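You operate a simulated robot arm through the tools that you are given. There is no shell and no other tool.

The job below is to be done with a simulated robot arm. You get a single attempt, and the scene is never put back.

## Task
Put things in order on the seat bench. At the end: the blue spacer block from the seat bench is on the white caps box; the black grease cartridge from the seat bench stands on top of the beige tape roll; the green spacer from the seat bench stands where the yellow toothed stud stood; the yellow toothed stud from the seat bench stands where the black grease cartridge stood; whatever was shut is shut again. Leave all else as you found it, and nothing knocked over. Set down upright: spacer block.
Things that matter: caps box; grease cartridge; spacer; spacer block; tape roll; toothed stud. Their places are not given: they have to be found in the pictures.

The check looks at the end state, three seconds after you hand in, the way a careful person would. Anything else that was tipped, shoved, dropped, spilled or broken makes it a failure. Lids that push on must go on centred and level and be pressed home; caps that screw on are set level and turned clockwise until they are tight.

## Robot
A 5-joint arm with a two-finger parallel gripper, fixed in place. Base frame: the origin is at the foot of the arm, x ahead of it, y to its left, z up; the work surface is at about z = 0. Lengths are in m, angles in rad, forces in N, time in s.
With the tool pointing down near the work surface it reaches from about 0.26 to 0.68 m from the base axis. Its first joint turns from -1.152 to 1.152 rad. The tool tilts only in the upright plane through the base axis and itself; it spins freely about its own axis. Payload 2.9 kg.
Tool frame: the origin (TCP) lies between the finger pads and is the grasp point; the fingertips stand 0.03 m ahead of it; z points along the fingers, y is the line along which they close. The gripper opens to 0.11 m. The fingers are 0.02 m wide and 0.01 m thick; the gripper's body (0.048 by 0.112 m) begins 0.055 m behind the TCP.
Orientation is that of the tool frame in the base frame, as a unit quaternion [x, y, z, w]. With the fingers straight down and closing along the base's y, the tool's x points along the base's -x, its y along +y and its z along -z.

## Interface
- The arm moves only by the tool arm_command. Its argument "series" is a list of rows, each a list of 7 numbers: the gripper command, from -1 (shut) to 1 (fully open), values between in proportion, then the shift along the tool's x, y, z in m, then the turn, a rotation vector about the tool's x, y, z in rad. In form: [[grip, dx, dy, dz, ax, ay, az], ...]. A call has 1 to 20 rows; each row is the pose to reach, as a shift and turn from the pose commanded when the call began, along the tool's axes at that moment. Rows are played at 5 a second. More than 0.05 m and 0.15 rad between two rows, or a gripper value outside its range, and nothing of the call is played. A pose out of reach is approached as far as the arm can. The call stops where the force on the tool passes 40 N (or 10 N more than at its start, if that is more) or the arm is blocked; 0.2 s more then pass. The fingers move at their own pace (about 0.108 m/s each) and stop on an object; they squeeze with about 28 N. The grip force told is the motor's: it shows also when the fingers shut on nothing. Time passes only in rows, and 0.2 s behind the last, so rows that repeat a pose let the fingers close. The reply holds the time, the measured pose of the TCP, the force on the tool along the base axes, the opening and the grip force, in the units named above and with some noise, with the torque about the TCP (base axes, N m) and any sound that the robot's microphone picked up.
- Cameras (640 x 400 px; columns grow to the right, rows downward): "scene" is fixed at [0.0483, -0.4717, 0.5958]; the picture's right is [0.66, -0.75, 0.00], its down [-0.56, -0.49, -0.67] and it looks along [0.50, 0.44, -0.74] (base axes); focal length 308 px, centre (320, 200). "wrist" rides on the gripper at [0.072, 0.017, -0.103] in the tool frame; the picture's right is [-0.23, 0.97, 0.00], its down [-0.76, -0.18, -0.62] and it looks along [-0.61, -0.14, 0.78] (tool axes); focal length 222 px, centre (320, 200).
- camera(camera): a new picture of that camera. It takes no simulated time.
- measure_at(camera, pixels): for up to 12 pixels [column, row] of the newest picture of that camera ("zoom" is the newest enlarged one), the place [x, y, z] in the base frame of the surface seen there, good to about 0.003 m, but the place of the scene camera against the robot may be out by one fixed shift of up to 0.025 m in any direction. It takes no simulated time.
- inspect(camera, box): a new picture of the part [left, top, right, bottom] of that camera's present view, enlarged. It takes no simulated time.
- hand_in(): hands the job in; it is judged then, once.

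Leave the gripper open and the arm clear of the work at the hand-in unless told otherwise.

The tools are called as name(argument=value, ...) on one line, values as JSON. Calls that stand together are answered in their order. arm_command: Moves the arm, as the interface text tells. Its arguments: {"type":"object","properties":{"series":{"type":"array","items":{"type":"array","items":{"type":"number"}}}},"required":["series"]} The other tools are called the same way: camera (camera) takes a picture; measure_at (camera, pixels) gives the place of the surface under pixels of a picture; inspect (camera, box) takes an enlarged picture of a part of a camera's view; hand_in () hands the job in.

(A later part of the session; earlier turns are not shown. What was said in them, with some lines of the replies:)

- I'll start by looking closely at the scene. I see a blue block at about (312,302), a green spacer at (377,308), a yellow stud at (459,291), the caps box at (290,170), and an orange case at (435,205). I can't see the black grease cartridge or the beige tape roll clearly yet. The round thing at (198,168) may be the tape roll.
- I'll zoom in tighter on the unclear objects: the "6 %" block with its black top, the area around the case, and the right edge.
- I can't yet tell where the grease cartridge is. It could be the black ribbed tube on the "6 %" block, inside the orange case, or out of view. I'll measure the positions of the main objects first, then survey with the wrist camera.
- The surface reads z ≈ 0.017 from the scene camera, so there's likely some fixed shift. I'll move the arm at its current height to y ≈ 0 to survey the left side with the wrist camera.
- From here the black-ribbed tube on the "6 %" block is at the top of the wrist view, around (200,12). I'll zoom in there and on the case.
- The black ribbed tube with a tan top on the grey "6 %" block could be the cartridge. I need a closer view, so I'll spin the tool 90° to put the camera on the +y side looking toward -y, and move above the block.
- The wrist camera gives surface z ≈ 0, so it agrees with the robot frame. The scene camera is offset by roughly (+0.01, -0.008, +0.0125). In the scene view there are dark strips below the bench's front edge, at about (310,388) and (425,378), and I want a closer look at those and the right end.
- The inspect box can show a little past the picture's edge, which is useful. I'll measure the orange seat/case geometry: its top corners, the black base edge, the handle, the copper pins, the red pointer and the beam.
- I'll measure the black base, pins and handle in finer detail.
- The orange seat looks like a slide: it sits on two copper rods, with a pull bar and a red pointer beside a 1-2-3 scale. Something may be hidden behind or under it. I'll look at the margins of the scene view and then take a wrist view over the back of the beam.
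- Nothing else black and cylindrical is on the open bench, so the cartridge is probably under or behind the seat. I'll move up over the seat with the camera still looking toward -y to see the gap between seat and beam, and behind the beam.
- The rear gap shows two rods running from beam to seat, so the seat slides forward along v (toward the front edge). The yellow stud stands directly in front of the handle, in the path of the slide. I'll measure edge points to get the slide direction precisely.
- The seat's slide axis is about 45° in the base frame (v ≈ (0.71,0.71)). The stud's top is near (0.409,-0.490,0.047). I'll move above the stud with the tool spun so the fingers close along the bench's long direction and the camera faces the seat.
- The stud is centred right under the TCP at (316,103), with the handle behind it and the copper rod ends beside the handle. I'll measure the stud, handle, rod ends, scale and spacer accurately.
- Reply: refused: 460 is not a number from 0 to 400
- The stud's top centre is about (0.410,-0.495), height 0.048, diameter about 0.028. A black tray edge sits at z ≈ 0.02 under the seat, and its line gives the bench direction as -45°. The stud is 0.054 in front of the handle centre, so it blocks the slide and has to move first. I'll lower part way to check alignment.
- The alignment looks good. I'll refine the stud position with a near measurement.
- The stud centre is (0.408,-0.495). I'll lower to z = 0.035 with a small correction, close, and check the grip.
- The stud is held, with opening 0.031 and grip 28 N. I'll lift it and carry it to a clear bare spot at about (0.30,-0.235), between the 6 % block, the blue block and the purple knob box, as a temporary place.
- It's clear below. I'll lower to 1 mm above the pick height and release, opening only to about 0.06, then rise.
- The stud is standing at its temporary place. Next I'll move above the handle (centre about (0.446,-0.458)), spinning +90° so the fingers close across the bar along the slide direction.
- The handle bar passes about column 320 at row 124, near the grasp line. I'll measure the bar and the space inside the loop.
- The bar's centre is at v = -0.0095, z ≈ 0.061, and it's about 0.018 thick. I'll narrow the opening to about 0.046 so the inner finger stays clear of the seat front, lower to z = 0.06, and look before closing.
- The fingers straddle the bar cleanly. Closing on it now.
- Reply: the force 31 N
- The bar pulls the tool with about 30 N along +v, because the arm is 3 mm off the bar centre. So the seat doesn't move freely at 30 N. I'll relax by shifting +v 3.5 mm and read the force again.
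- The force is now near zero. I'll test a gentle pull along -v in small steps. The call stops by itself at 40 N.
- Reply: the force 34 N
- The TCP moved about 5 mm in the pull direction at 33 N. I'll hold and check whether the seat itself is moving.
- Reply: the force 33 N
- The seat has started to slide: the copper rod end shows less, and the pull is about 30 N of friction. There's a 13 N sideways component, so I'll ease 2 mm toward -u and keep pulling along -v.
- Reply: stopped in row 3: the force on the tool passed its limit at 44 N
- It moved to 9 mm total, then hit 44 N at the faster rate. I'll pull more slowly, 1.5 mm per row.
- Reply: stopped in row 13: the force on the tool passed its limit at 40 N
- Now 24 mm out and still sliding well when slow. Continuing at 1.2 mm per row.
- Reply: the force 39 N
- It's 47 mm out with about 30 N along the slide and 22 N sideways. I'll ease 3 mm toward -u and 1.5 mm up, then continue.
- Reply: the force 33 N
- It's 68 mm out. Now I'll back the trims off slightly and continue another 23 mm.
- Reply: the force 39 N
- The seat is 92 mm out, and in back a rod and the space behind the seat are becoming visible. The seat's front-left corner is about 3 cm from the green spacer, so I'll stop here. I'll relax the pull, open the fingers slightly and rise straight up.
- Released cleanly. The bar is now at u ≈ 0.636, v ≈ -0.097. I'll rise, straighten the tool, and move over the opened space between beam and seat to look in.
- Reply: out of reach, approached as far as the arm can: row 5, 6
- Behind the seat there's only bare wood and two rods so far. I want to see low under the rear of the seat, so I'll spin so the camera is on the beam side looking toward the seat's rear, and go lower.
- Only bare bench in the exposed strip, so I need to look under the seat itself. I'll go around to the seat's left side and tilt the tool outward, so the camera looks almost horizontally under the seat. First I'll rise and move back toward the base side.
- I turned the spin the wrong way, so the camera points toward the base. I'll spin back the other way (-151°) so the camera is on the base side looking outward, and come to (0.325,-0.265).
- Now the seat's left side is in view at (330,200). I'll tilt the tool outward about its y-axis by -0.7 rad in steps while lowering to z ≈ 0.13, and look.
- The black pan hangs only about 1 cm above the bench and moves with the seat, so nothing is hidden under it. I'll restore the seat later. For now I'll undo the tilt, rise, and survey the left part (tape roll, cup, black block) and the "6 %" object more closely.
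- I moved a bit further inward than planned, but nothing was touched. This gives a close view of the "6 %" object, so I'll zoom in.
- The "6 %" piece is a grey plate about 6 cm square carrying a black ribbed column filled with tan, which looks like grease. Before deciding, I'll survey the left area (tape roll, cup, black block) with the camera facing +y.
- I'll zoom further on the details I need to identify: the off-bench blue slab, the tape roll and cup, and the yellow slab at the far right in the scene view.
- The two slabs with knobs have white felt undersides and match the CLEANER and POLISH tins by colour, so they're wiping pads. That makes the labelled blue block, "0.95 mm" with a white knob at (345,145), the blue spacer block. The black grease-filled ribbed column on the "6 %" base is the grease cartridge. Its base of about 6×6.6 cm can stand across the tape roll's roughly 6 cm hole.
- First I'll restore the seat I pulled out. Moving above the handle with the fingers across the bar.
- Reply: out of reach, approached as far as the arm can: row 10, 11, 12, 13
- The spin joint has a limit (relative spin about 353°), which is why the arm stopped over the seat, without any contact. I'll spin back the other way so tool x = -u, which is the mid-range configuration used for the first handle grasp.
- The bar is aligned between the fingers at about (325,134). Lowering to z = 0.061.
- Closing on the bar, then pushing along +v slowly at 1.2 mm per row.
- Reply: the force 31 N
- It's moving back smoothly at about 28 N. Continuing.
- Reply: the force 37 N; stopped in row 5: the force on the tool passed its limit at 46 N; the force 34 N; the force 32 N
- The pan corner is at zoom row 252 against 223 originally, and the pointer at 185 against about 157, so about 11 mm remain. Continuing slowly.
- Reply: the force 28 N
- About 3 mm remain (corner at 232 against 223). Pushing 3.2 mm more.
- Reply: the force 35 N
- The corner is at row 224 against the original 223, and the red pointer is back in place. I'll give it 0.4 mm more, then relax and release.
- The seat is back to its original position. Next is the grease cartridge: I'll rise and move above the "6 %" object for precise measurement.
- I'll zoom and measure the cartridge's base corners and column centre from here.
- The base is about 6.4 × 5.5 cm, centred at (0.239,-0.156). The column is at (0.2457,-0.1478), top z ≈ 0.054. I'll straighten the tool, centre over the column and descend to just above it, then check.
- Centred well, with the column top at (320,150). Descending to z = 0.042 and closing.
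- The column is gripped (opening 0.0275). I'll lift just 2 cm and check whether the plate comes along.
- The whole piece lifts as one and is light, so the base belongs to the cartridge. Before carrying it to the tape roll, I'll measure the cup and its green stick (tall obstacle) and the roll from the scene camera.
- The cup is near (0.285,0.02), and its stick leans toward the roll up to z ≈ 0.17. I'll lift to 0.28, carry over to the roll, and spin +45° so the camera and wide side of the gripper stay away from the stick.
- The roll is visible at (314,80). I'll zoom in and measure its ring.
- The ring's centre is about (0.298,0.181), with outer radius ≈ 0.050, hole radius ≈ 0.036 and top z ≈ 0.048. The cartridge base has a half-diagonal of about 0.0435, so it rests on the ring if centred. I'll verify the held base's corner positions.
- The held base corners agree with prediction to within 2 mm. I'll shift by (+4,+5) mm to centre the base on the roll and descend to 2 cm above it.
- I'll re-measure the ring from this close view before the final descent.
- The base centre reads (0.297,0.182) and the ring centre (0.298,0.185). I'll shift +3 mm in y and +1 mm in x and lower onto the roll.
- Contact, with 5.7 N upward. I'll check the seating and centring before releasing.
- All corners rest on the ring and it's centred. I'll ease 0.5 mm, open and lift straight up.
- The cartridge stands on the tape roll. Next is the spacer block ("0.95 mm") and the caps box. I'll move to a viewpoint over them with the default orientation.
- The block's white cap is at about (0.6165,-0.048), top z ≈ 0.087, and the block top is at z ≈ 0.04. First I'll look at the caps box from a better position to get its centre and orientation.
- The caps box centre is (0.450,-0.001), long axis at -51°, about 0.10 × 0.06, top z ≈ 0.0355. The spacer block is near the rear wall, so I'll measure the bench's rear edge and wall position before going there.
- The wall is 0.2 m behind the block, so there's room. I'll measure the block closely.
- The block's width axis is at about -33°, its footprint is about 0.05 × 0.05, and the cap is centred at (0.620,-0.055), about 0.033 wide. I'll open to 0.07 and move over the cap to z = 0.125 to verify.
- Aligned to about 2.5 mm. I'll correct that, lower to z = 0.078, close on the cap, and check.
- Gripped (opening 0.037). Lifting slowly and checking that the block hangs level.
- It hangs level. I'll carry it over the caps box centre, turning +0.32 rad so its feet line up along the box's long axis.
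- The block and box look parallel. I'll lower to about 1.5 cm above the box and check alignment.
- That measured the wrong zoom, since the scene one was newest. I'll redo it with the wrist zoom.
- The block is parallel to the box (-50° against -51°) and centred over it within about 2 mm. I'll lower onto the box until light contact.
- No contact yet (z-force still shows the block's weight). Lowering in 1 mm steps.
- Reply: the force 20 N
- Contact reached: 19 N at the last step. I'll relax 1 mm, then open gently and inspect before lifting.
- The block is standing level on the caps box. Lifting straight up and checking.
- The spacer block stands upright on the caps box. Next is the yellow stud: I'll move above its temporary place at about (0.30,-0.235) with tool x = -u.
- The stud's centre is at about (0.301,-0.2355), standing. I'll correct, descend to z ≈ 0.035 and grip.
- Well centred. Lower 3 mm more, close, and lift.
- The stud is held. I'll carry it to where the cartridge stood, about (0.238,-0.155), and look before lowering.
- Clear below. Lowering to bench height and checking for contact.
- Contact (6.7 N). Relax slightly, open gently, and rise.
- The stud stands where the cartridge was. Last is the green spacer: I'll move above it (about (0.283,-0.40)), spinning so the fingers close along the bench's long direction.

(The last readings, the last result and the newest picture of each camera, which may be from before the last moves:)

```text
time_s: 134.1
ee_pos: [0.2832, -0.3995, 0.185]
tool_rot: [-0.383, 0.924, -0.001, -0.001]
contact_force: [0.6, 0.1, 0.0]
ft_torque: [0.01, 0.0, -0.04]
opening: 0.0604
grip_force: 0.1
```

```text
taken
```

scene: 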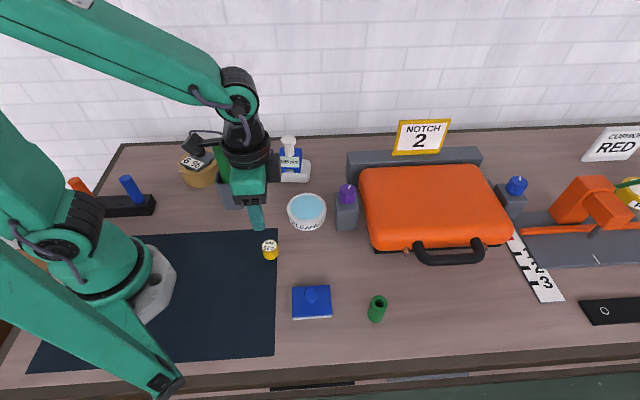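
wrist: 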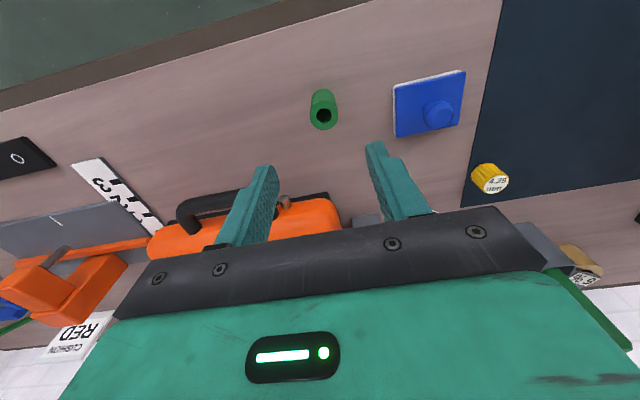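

inspect(camera="wrist", box=[290, 75, 360, 140])

measure_at(camera="zoom", pixels=[[215, 210], [410, 215], [315, 145], [315, 318], [240, 260], [390, 270], [312, 290], [315, 240], [320, 100], [330, 130], [312, 170], [250, 200]])

```text
6.15 times, centred on (325, 108) of wrist
```

zoom: 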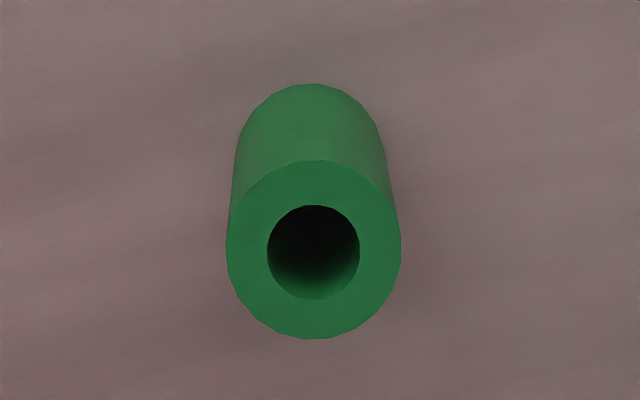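

```text
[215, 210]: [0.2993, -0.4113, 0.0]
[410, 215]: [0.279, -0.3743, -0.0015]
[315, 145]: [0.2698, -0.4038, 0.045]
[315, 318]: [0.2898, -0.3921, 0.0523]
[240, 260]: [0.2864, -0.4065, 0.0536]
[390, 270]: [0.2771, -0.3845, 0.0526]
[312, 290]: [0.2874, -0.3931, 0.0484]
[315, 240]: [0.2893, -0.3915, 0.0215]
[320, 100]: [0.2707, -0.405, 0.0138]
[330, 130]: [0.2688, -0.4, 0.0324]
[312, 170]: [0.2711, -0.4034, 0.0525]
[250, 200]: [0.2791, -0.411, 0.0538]
```

The spacer's centre is at (0.281,-0.397), top z = 0.053, diameter ≈ 0.028. I'll correct by 4 mm, descend to z = 0.036 and check.

arm_command(series=[[0.1, -0.0008, 0.0036, 0.04, 0, 0, 0], [0.1, -0.0008, 0.0036, 0.08, 0, 0, 0], [0.1, -0.0008, 0.0036, 0.115, 0, 0, 0], [0.1, -0.0008, 0.0036, 0.14, 0, 0, 0], [0.1, -0.0008, 0.0036, 0.149, 0, 0, 0], [0.1, -0.0008, 0.0036, 0.149, 0, 0, 0]])

camera(camera="wrist")

```text
time_s: 135.5
ee_pos: [0.2831, -0.398, 0.0365]
tool_rot: [-0.382, 0.924, -0.001, 0.0]
contact_force: [0.3, -0.6, -1.3]
ft_torque: [-0.02, -0.01, 0.02]
opening: 0.0605
grip_force: 0.0
```

```text
taken
```

wrist: 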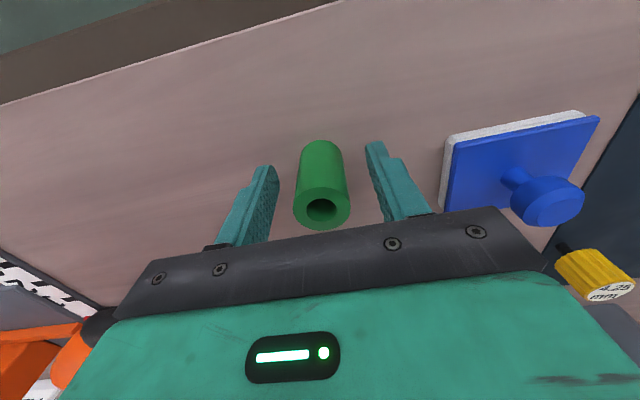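

Centred between the fingers. I'll quickly zoom on the stud's base at (562,248), where I see a small dark spot, to be sure it stands flat.

inspect(camera="wrist", box=[530, 220, 640, 320])

inspect(camera="scene", box=[240, 220, 310, 280])

```text
4.00 times, centred on (585, 270) of wrist
```

zoom: 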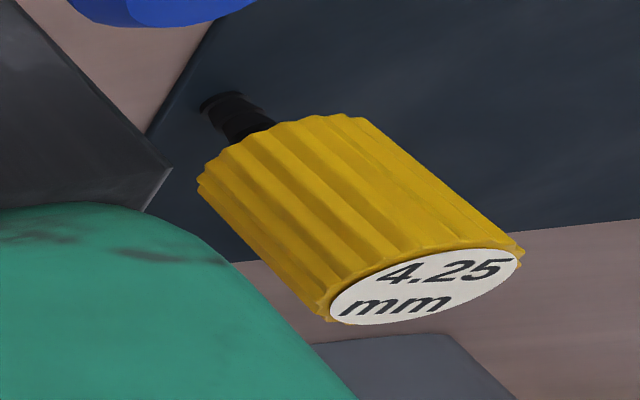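

```text
6.67 times, centred on (275, 250) of scene
```

zoom: 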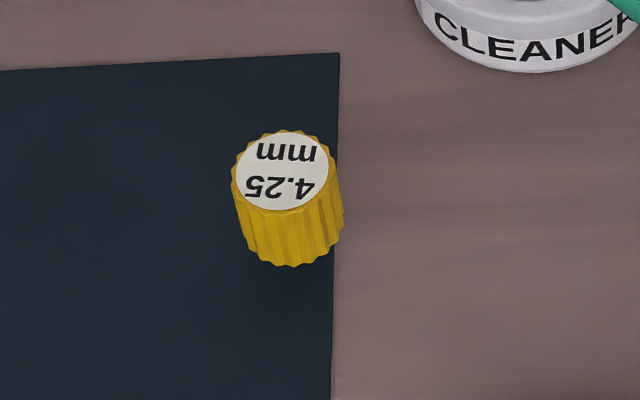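

The stud has a thin black threaded shank below its yellow head and stands on that, label up, exactly as it did originally. Now closing on the green spacer and lifting it.

arm_command(series=[[-1, 0, 0, 0, 0, 0, 0], [-1, 0, 0, 0, 0, 0, 0], [-1, 0, 0, 0, 0, 0, 0], [-1, 0, 0, -0.02, 0, 0, 0], [-1, 0, 0, -0.06, 0, 0, 0], [-1, 0, 0, -0.1, 0, 0, 0], [-1, 0, 0, -0.12, 0, 0, 0], [-1, 0, 0, -0.12, 0, 0, 0]])

camera(camera="wrist")

```text
time_s: 137.3
ee_pos: [0.2793, -0.398, 0.1564]
tool_rot: [-0.382, 0.924, 0.001, 0.001]
contact_force: [0.4, -0.9, -0.9]
ft_torque: [0.0, 0.0, 0.03]
opening: 0.0291
grip_force: 27.8
```

```text
taken
```

wrist: 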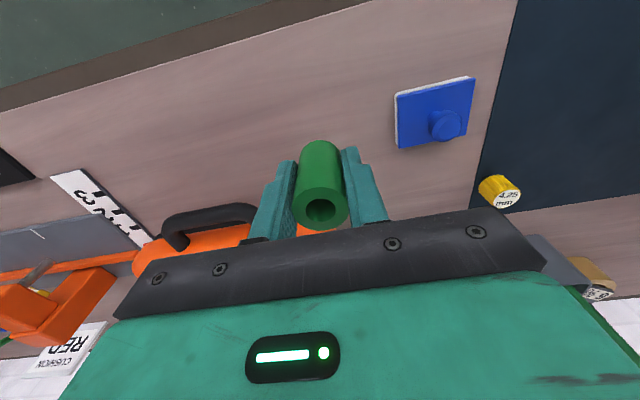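

Held (opening 0.029). Carrying to the stud's original place at (0.408,-0.495).

arm_command(series=[[-1, -0.005, -0.04, 0, 0, 0, 0], [-1, -0.01, -0.08, 0, 0, 0, 0], [-1, -0.015, -0.12, 0, 0, 0, 0], [-1, -0.0199, -0.1593, 0, 0, 0, 0], [-1, -0.0199, -0.1593, 0, 0, 0, 0]])

camera(camera="wrist")

inspect(camera="scene", box=[380, 190, 560, 320])

```text
time_s: 138.5
ee_pos: [0.4075, -0.4973, 0.1564]
tool_rot: [-0.382, 0.924, 0.001, 0.0]
contact_force: [0.8, -0.8, -1.6]
ft_torque: [0.01, 0.01, 0.02]
opening: 0.0288
grip_force: 27.6
```

```text
taken
```

wrist: 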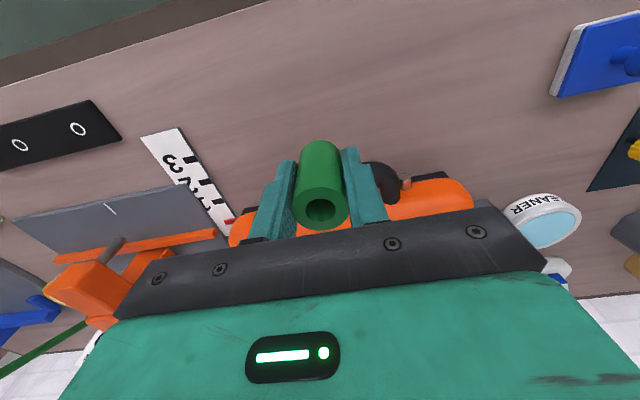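

```text
3.08 times, centred on (470, 255) of scene
```

zoom: 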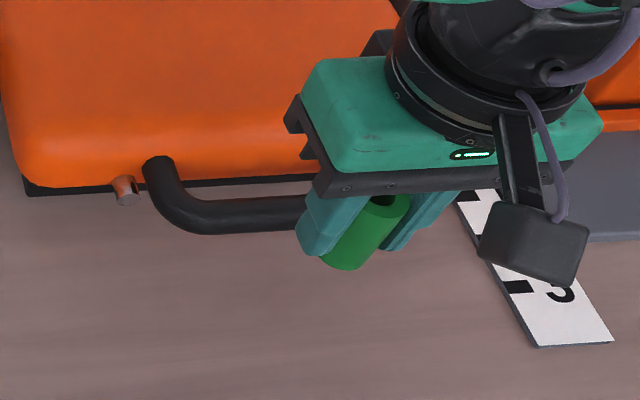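

Clear below. Lowering to just above the bench and checking contact.

arm_command(series=[[-1, 0, 0, 0.04, 0, 0, 0], [-1, 0, 0, 0.08, 0, 0, 0], [-1, 0, 0, 0.105, 0, 0, 0], [-1, 0, 0, 0.115, 0, 0, 0], [-1, 0, 0, 0.119, 0, 0, 0], [-1, 0, 0, 0.119, 0, 0, 0]])

camera(camera="wrist")

```text
time_s: 139.9
ee_pos: [0.4062, -0.496, 0.0373]
tool_rot: [-0.383, 0.924, -0.001, -0.001]
contact_force: [0.6, 0.1, -0.5]
ft_torque: [0.0, 0.02, 0.02]
opening: 0.0291
grip_force: 28.6
```

```text
taken
```

wrist: 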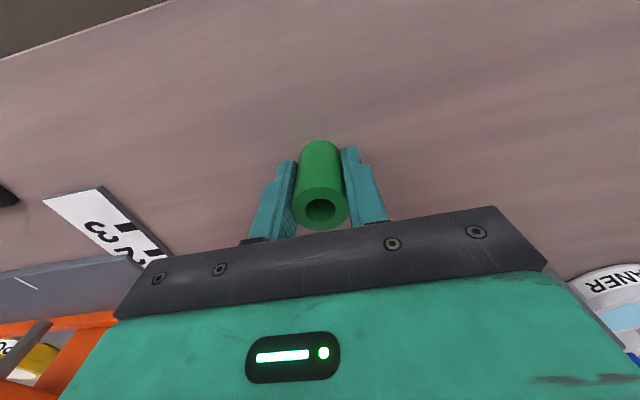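

arm_command(series=[[-1, 0, 0, 0.0008, 0, 0, 0], [-1, 0, 0, 0.0015, 0, 0, 0], [-1, 0, 0, 0.0015, 0, 0, 0]])

```text
time_s: 140.7
ee_pos: [0.4076, -0.4966, 0.0376]
tool_rot: [-0.382, 0.924, -0.001, 0.0]
contact_force: [-3.1, -0.6, 9.3]
ft_torque: [0.01, 0.13, 0.04]
opening: 0.0291
grip_force: 27.9
```

Contact at 9 N. Relax slightly, open gently to about 0.06, and rise straight up.

arm_command(series=[[-1, 0, 0, -0.001, 0, 0, 0], [-0.35, 0, 0, -0.001, 0, 0, 0], [0.05, 0, 0, -0.001, 0, 0, 0], [0.05, 0, 0, -0.001, 0, 0, 0], [0.05, 0, 0, -0.03, 0, 0, 0], [0.05, 0, 0, -0.07, 0, 0, 0], [0.05, 0, 0, -0.11, 0, 0, 0], [0.05, 0, 0, -0.15, 0, 0, 0]])

camera(camera="wrist")

measure_at(camera="wrist", pixels=[[320, 108], [308, 108], [332, 108], [320, 98], [320, 118]])

```text
time_s: 142.5
ee_pos: [0.4067, -0.4981, 0.1857]
tool_rot: [-0.382, 0.924, 0.001, -0.001]
contact_force: [-0.1, 0.6, 0.0]
ft_torque: [0.0, -0.01, 0.01]
opening: 0.0578
grip_force: 0.1
```

```text
taken
```

wrist: 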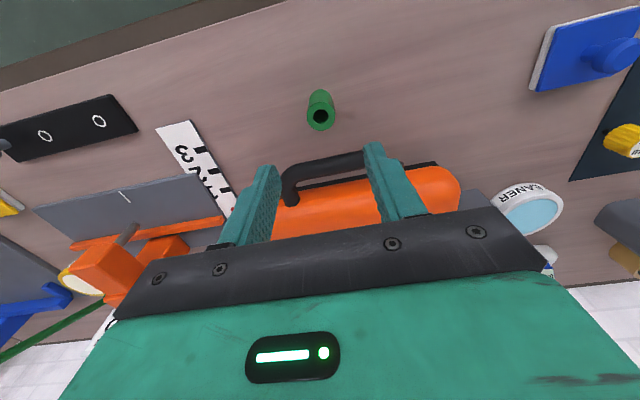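

```text
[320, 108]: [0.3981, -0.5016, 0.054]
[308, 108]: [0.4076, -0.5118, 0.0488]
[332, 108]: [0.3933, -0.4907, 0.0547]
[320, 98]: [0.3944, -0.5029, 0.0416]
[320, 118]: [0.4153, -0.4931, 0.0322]
```

The green spacer stands at the stud's old place. I'll raise the arm clear, open the gripper fully, and make a final check of everything.

arm_command(series=[[0.05, -0.01, 0.016, -0.03, 0, 0, 0], [0.2, -0.03, 0.05, -0.06, 0, 0, 0], [0.5, -0.05, 0.082, -0.09, 0, 0, 0], [0.8, -0.07, 0.115, -0.12, 0, 0, 0], [1, -0.0912, 0.1478, -0.15, 0, 0, 0], [1, -0.0912, 0.1478, -0.15, 0, 0, 0]])

camera(camera="scene")

inspect(camera="scene", box=[360, 225, 460, 275])

inspect(camera="scene", box=[450, 215, 550, 275])

inspect(camera="scene", box=[160, 120, 340, 280])

inspect(camera="scene", box=[340, 130, 560, 330])

```text
time_s: 143.9
ee_pos: [0.3703, -0.3255, 0.3376]
tool_rot: [-0.382, 0.924, 0.001, -0.001]
contact_force: [0.3, 0.0, -0.9]
ft_torque: [0.03, 0.01, -0.01]
opening: 0.1101
grip_force: 0.0
```

```text
taken
```

scene: 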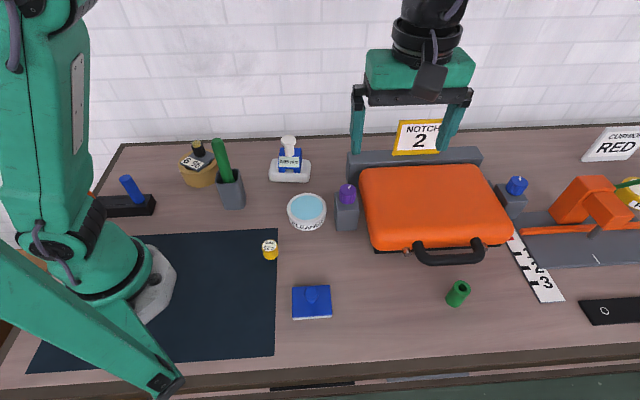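

```text
6.40 times, centred on (410, 250) of scene
```

zoom: 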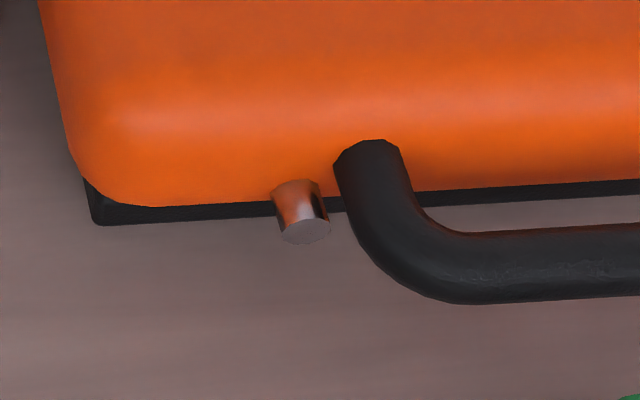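

```text
6.40 times, centred on (500, 245) of scene
```

zoom: 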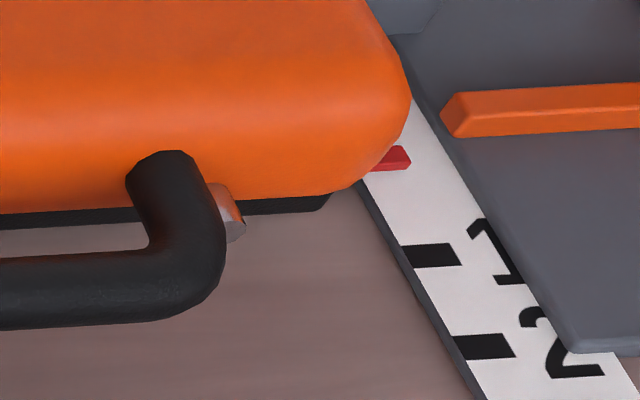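

```text
2.50 times, centred on (250, 200) of scene
```

zoom: 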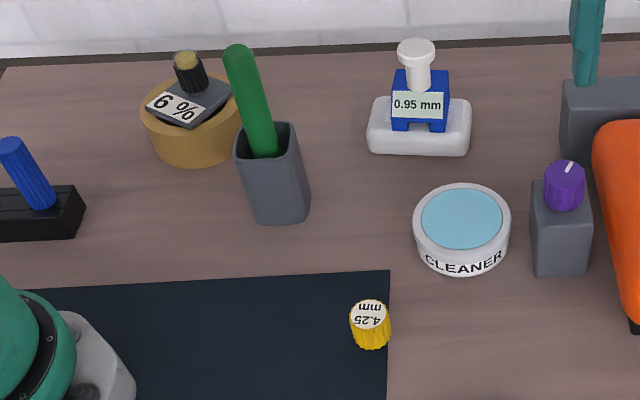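

```text
2.00 times, centred on (450, 230) of scene
```

zoom: 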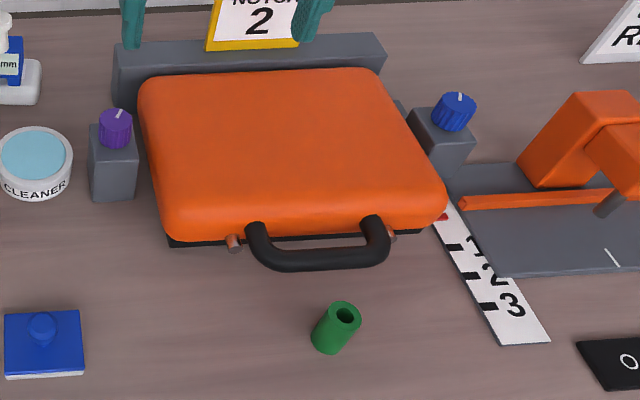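

Final check:
- **Cartridge:** the black cartridge stands level on the tape roll.
- **Spacer block:** the blue block stands upright on the caps box.
- **Stud:** the yellow stud stands at the cartridge's old spot.
- **Spacer:** the green spacer stands at the stud's old spot, scene pixel (458,293) against the original (459,291).
- **Seat:** it's shut again, with the pointer and pan corner matching the start pictures to within half a millimetre.
- **Everything else:** the other objects are unchanged, the gripper is open and the arm is clear.

Handing in.

hand_in()

```text
The job is handed in.
```

I've handed the job in with all four things moved and the seat shut again. Identifying two of the objects took some judgement.

| Thing | Where it is now |
|---|---|
| Blue spacer block ("0.95 mm") | Upright on the white caps box |
| Black grease cartridge ("6 %" base) | Standing on the beige tape roll, centred over the hole |
| Green spacer | Where the yellow stud stood, within a few millimetres |
| Yellow toothed stud | Where the cartridge stood, label up on its shank as before |

- **Seat moved and put back:** I pulled the orange seat out about 9 cm, thinking the cartridge might be hidden behind or under it. Nothing was there. I pushed it back, and its pointer and corner match the starting pictures to within half a millimetre.
- **Which blue thing is the spacer block:** two blue objects could have fitted the name. I took the labelled "0.95 mm" block. The other one, a slab with a knob and a felt underside, looks like a wiping pad that goes with the cleaner tin.
- **Which thing is the cartridge:** I took the black ribbed tube on the grey "6 %" plate, because it was the only black item that fitted. Tube and plate lift as one piece, so I moved both together.

Nothing else was knocked or moved. The gripper is open and the arm is clear of the work.
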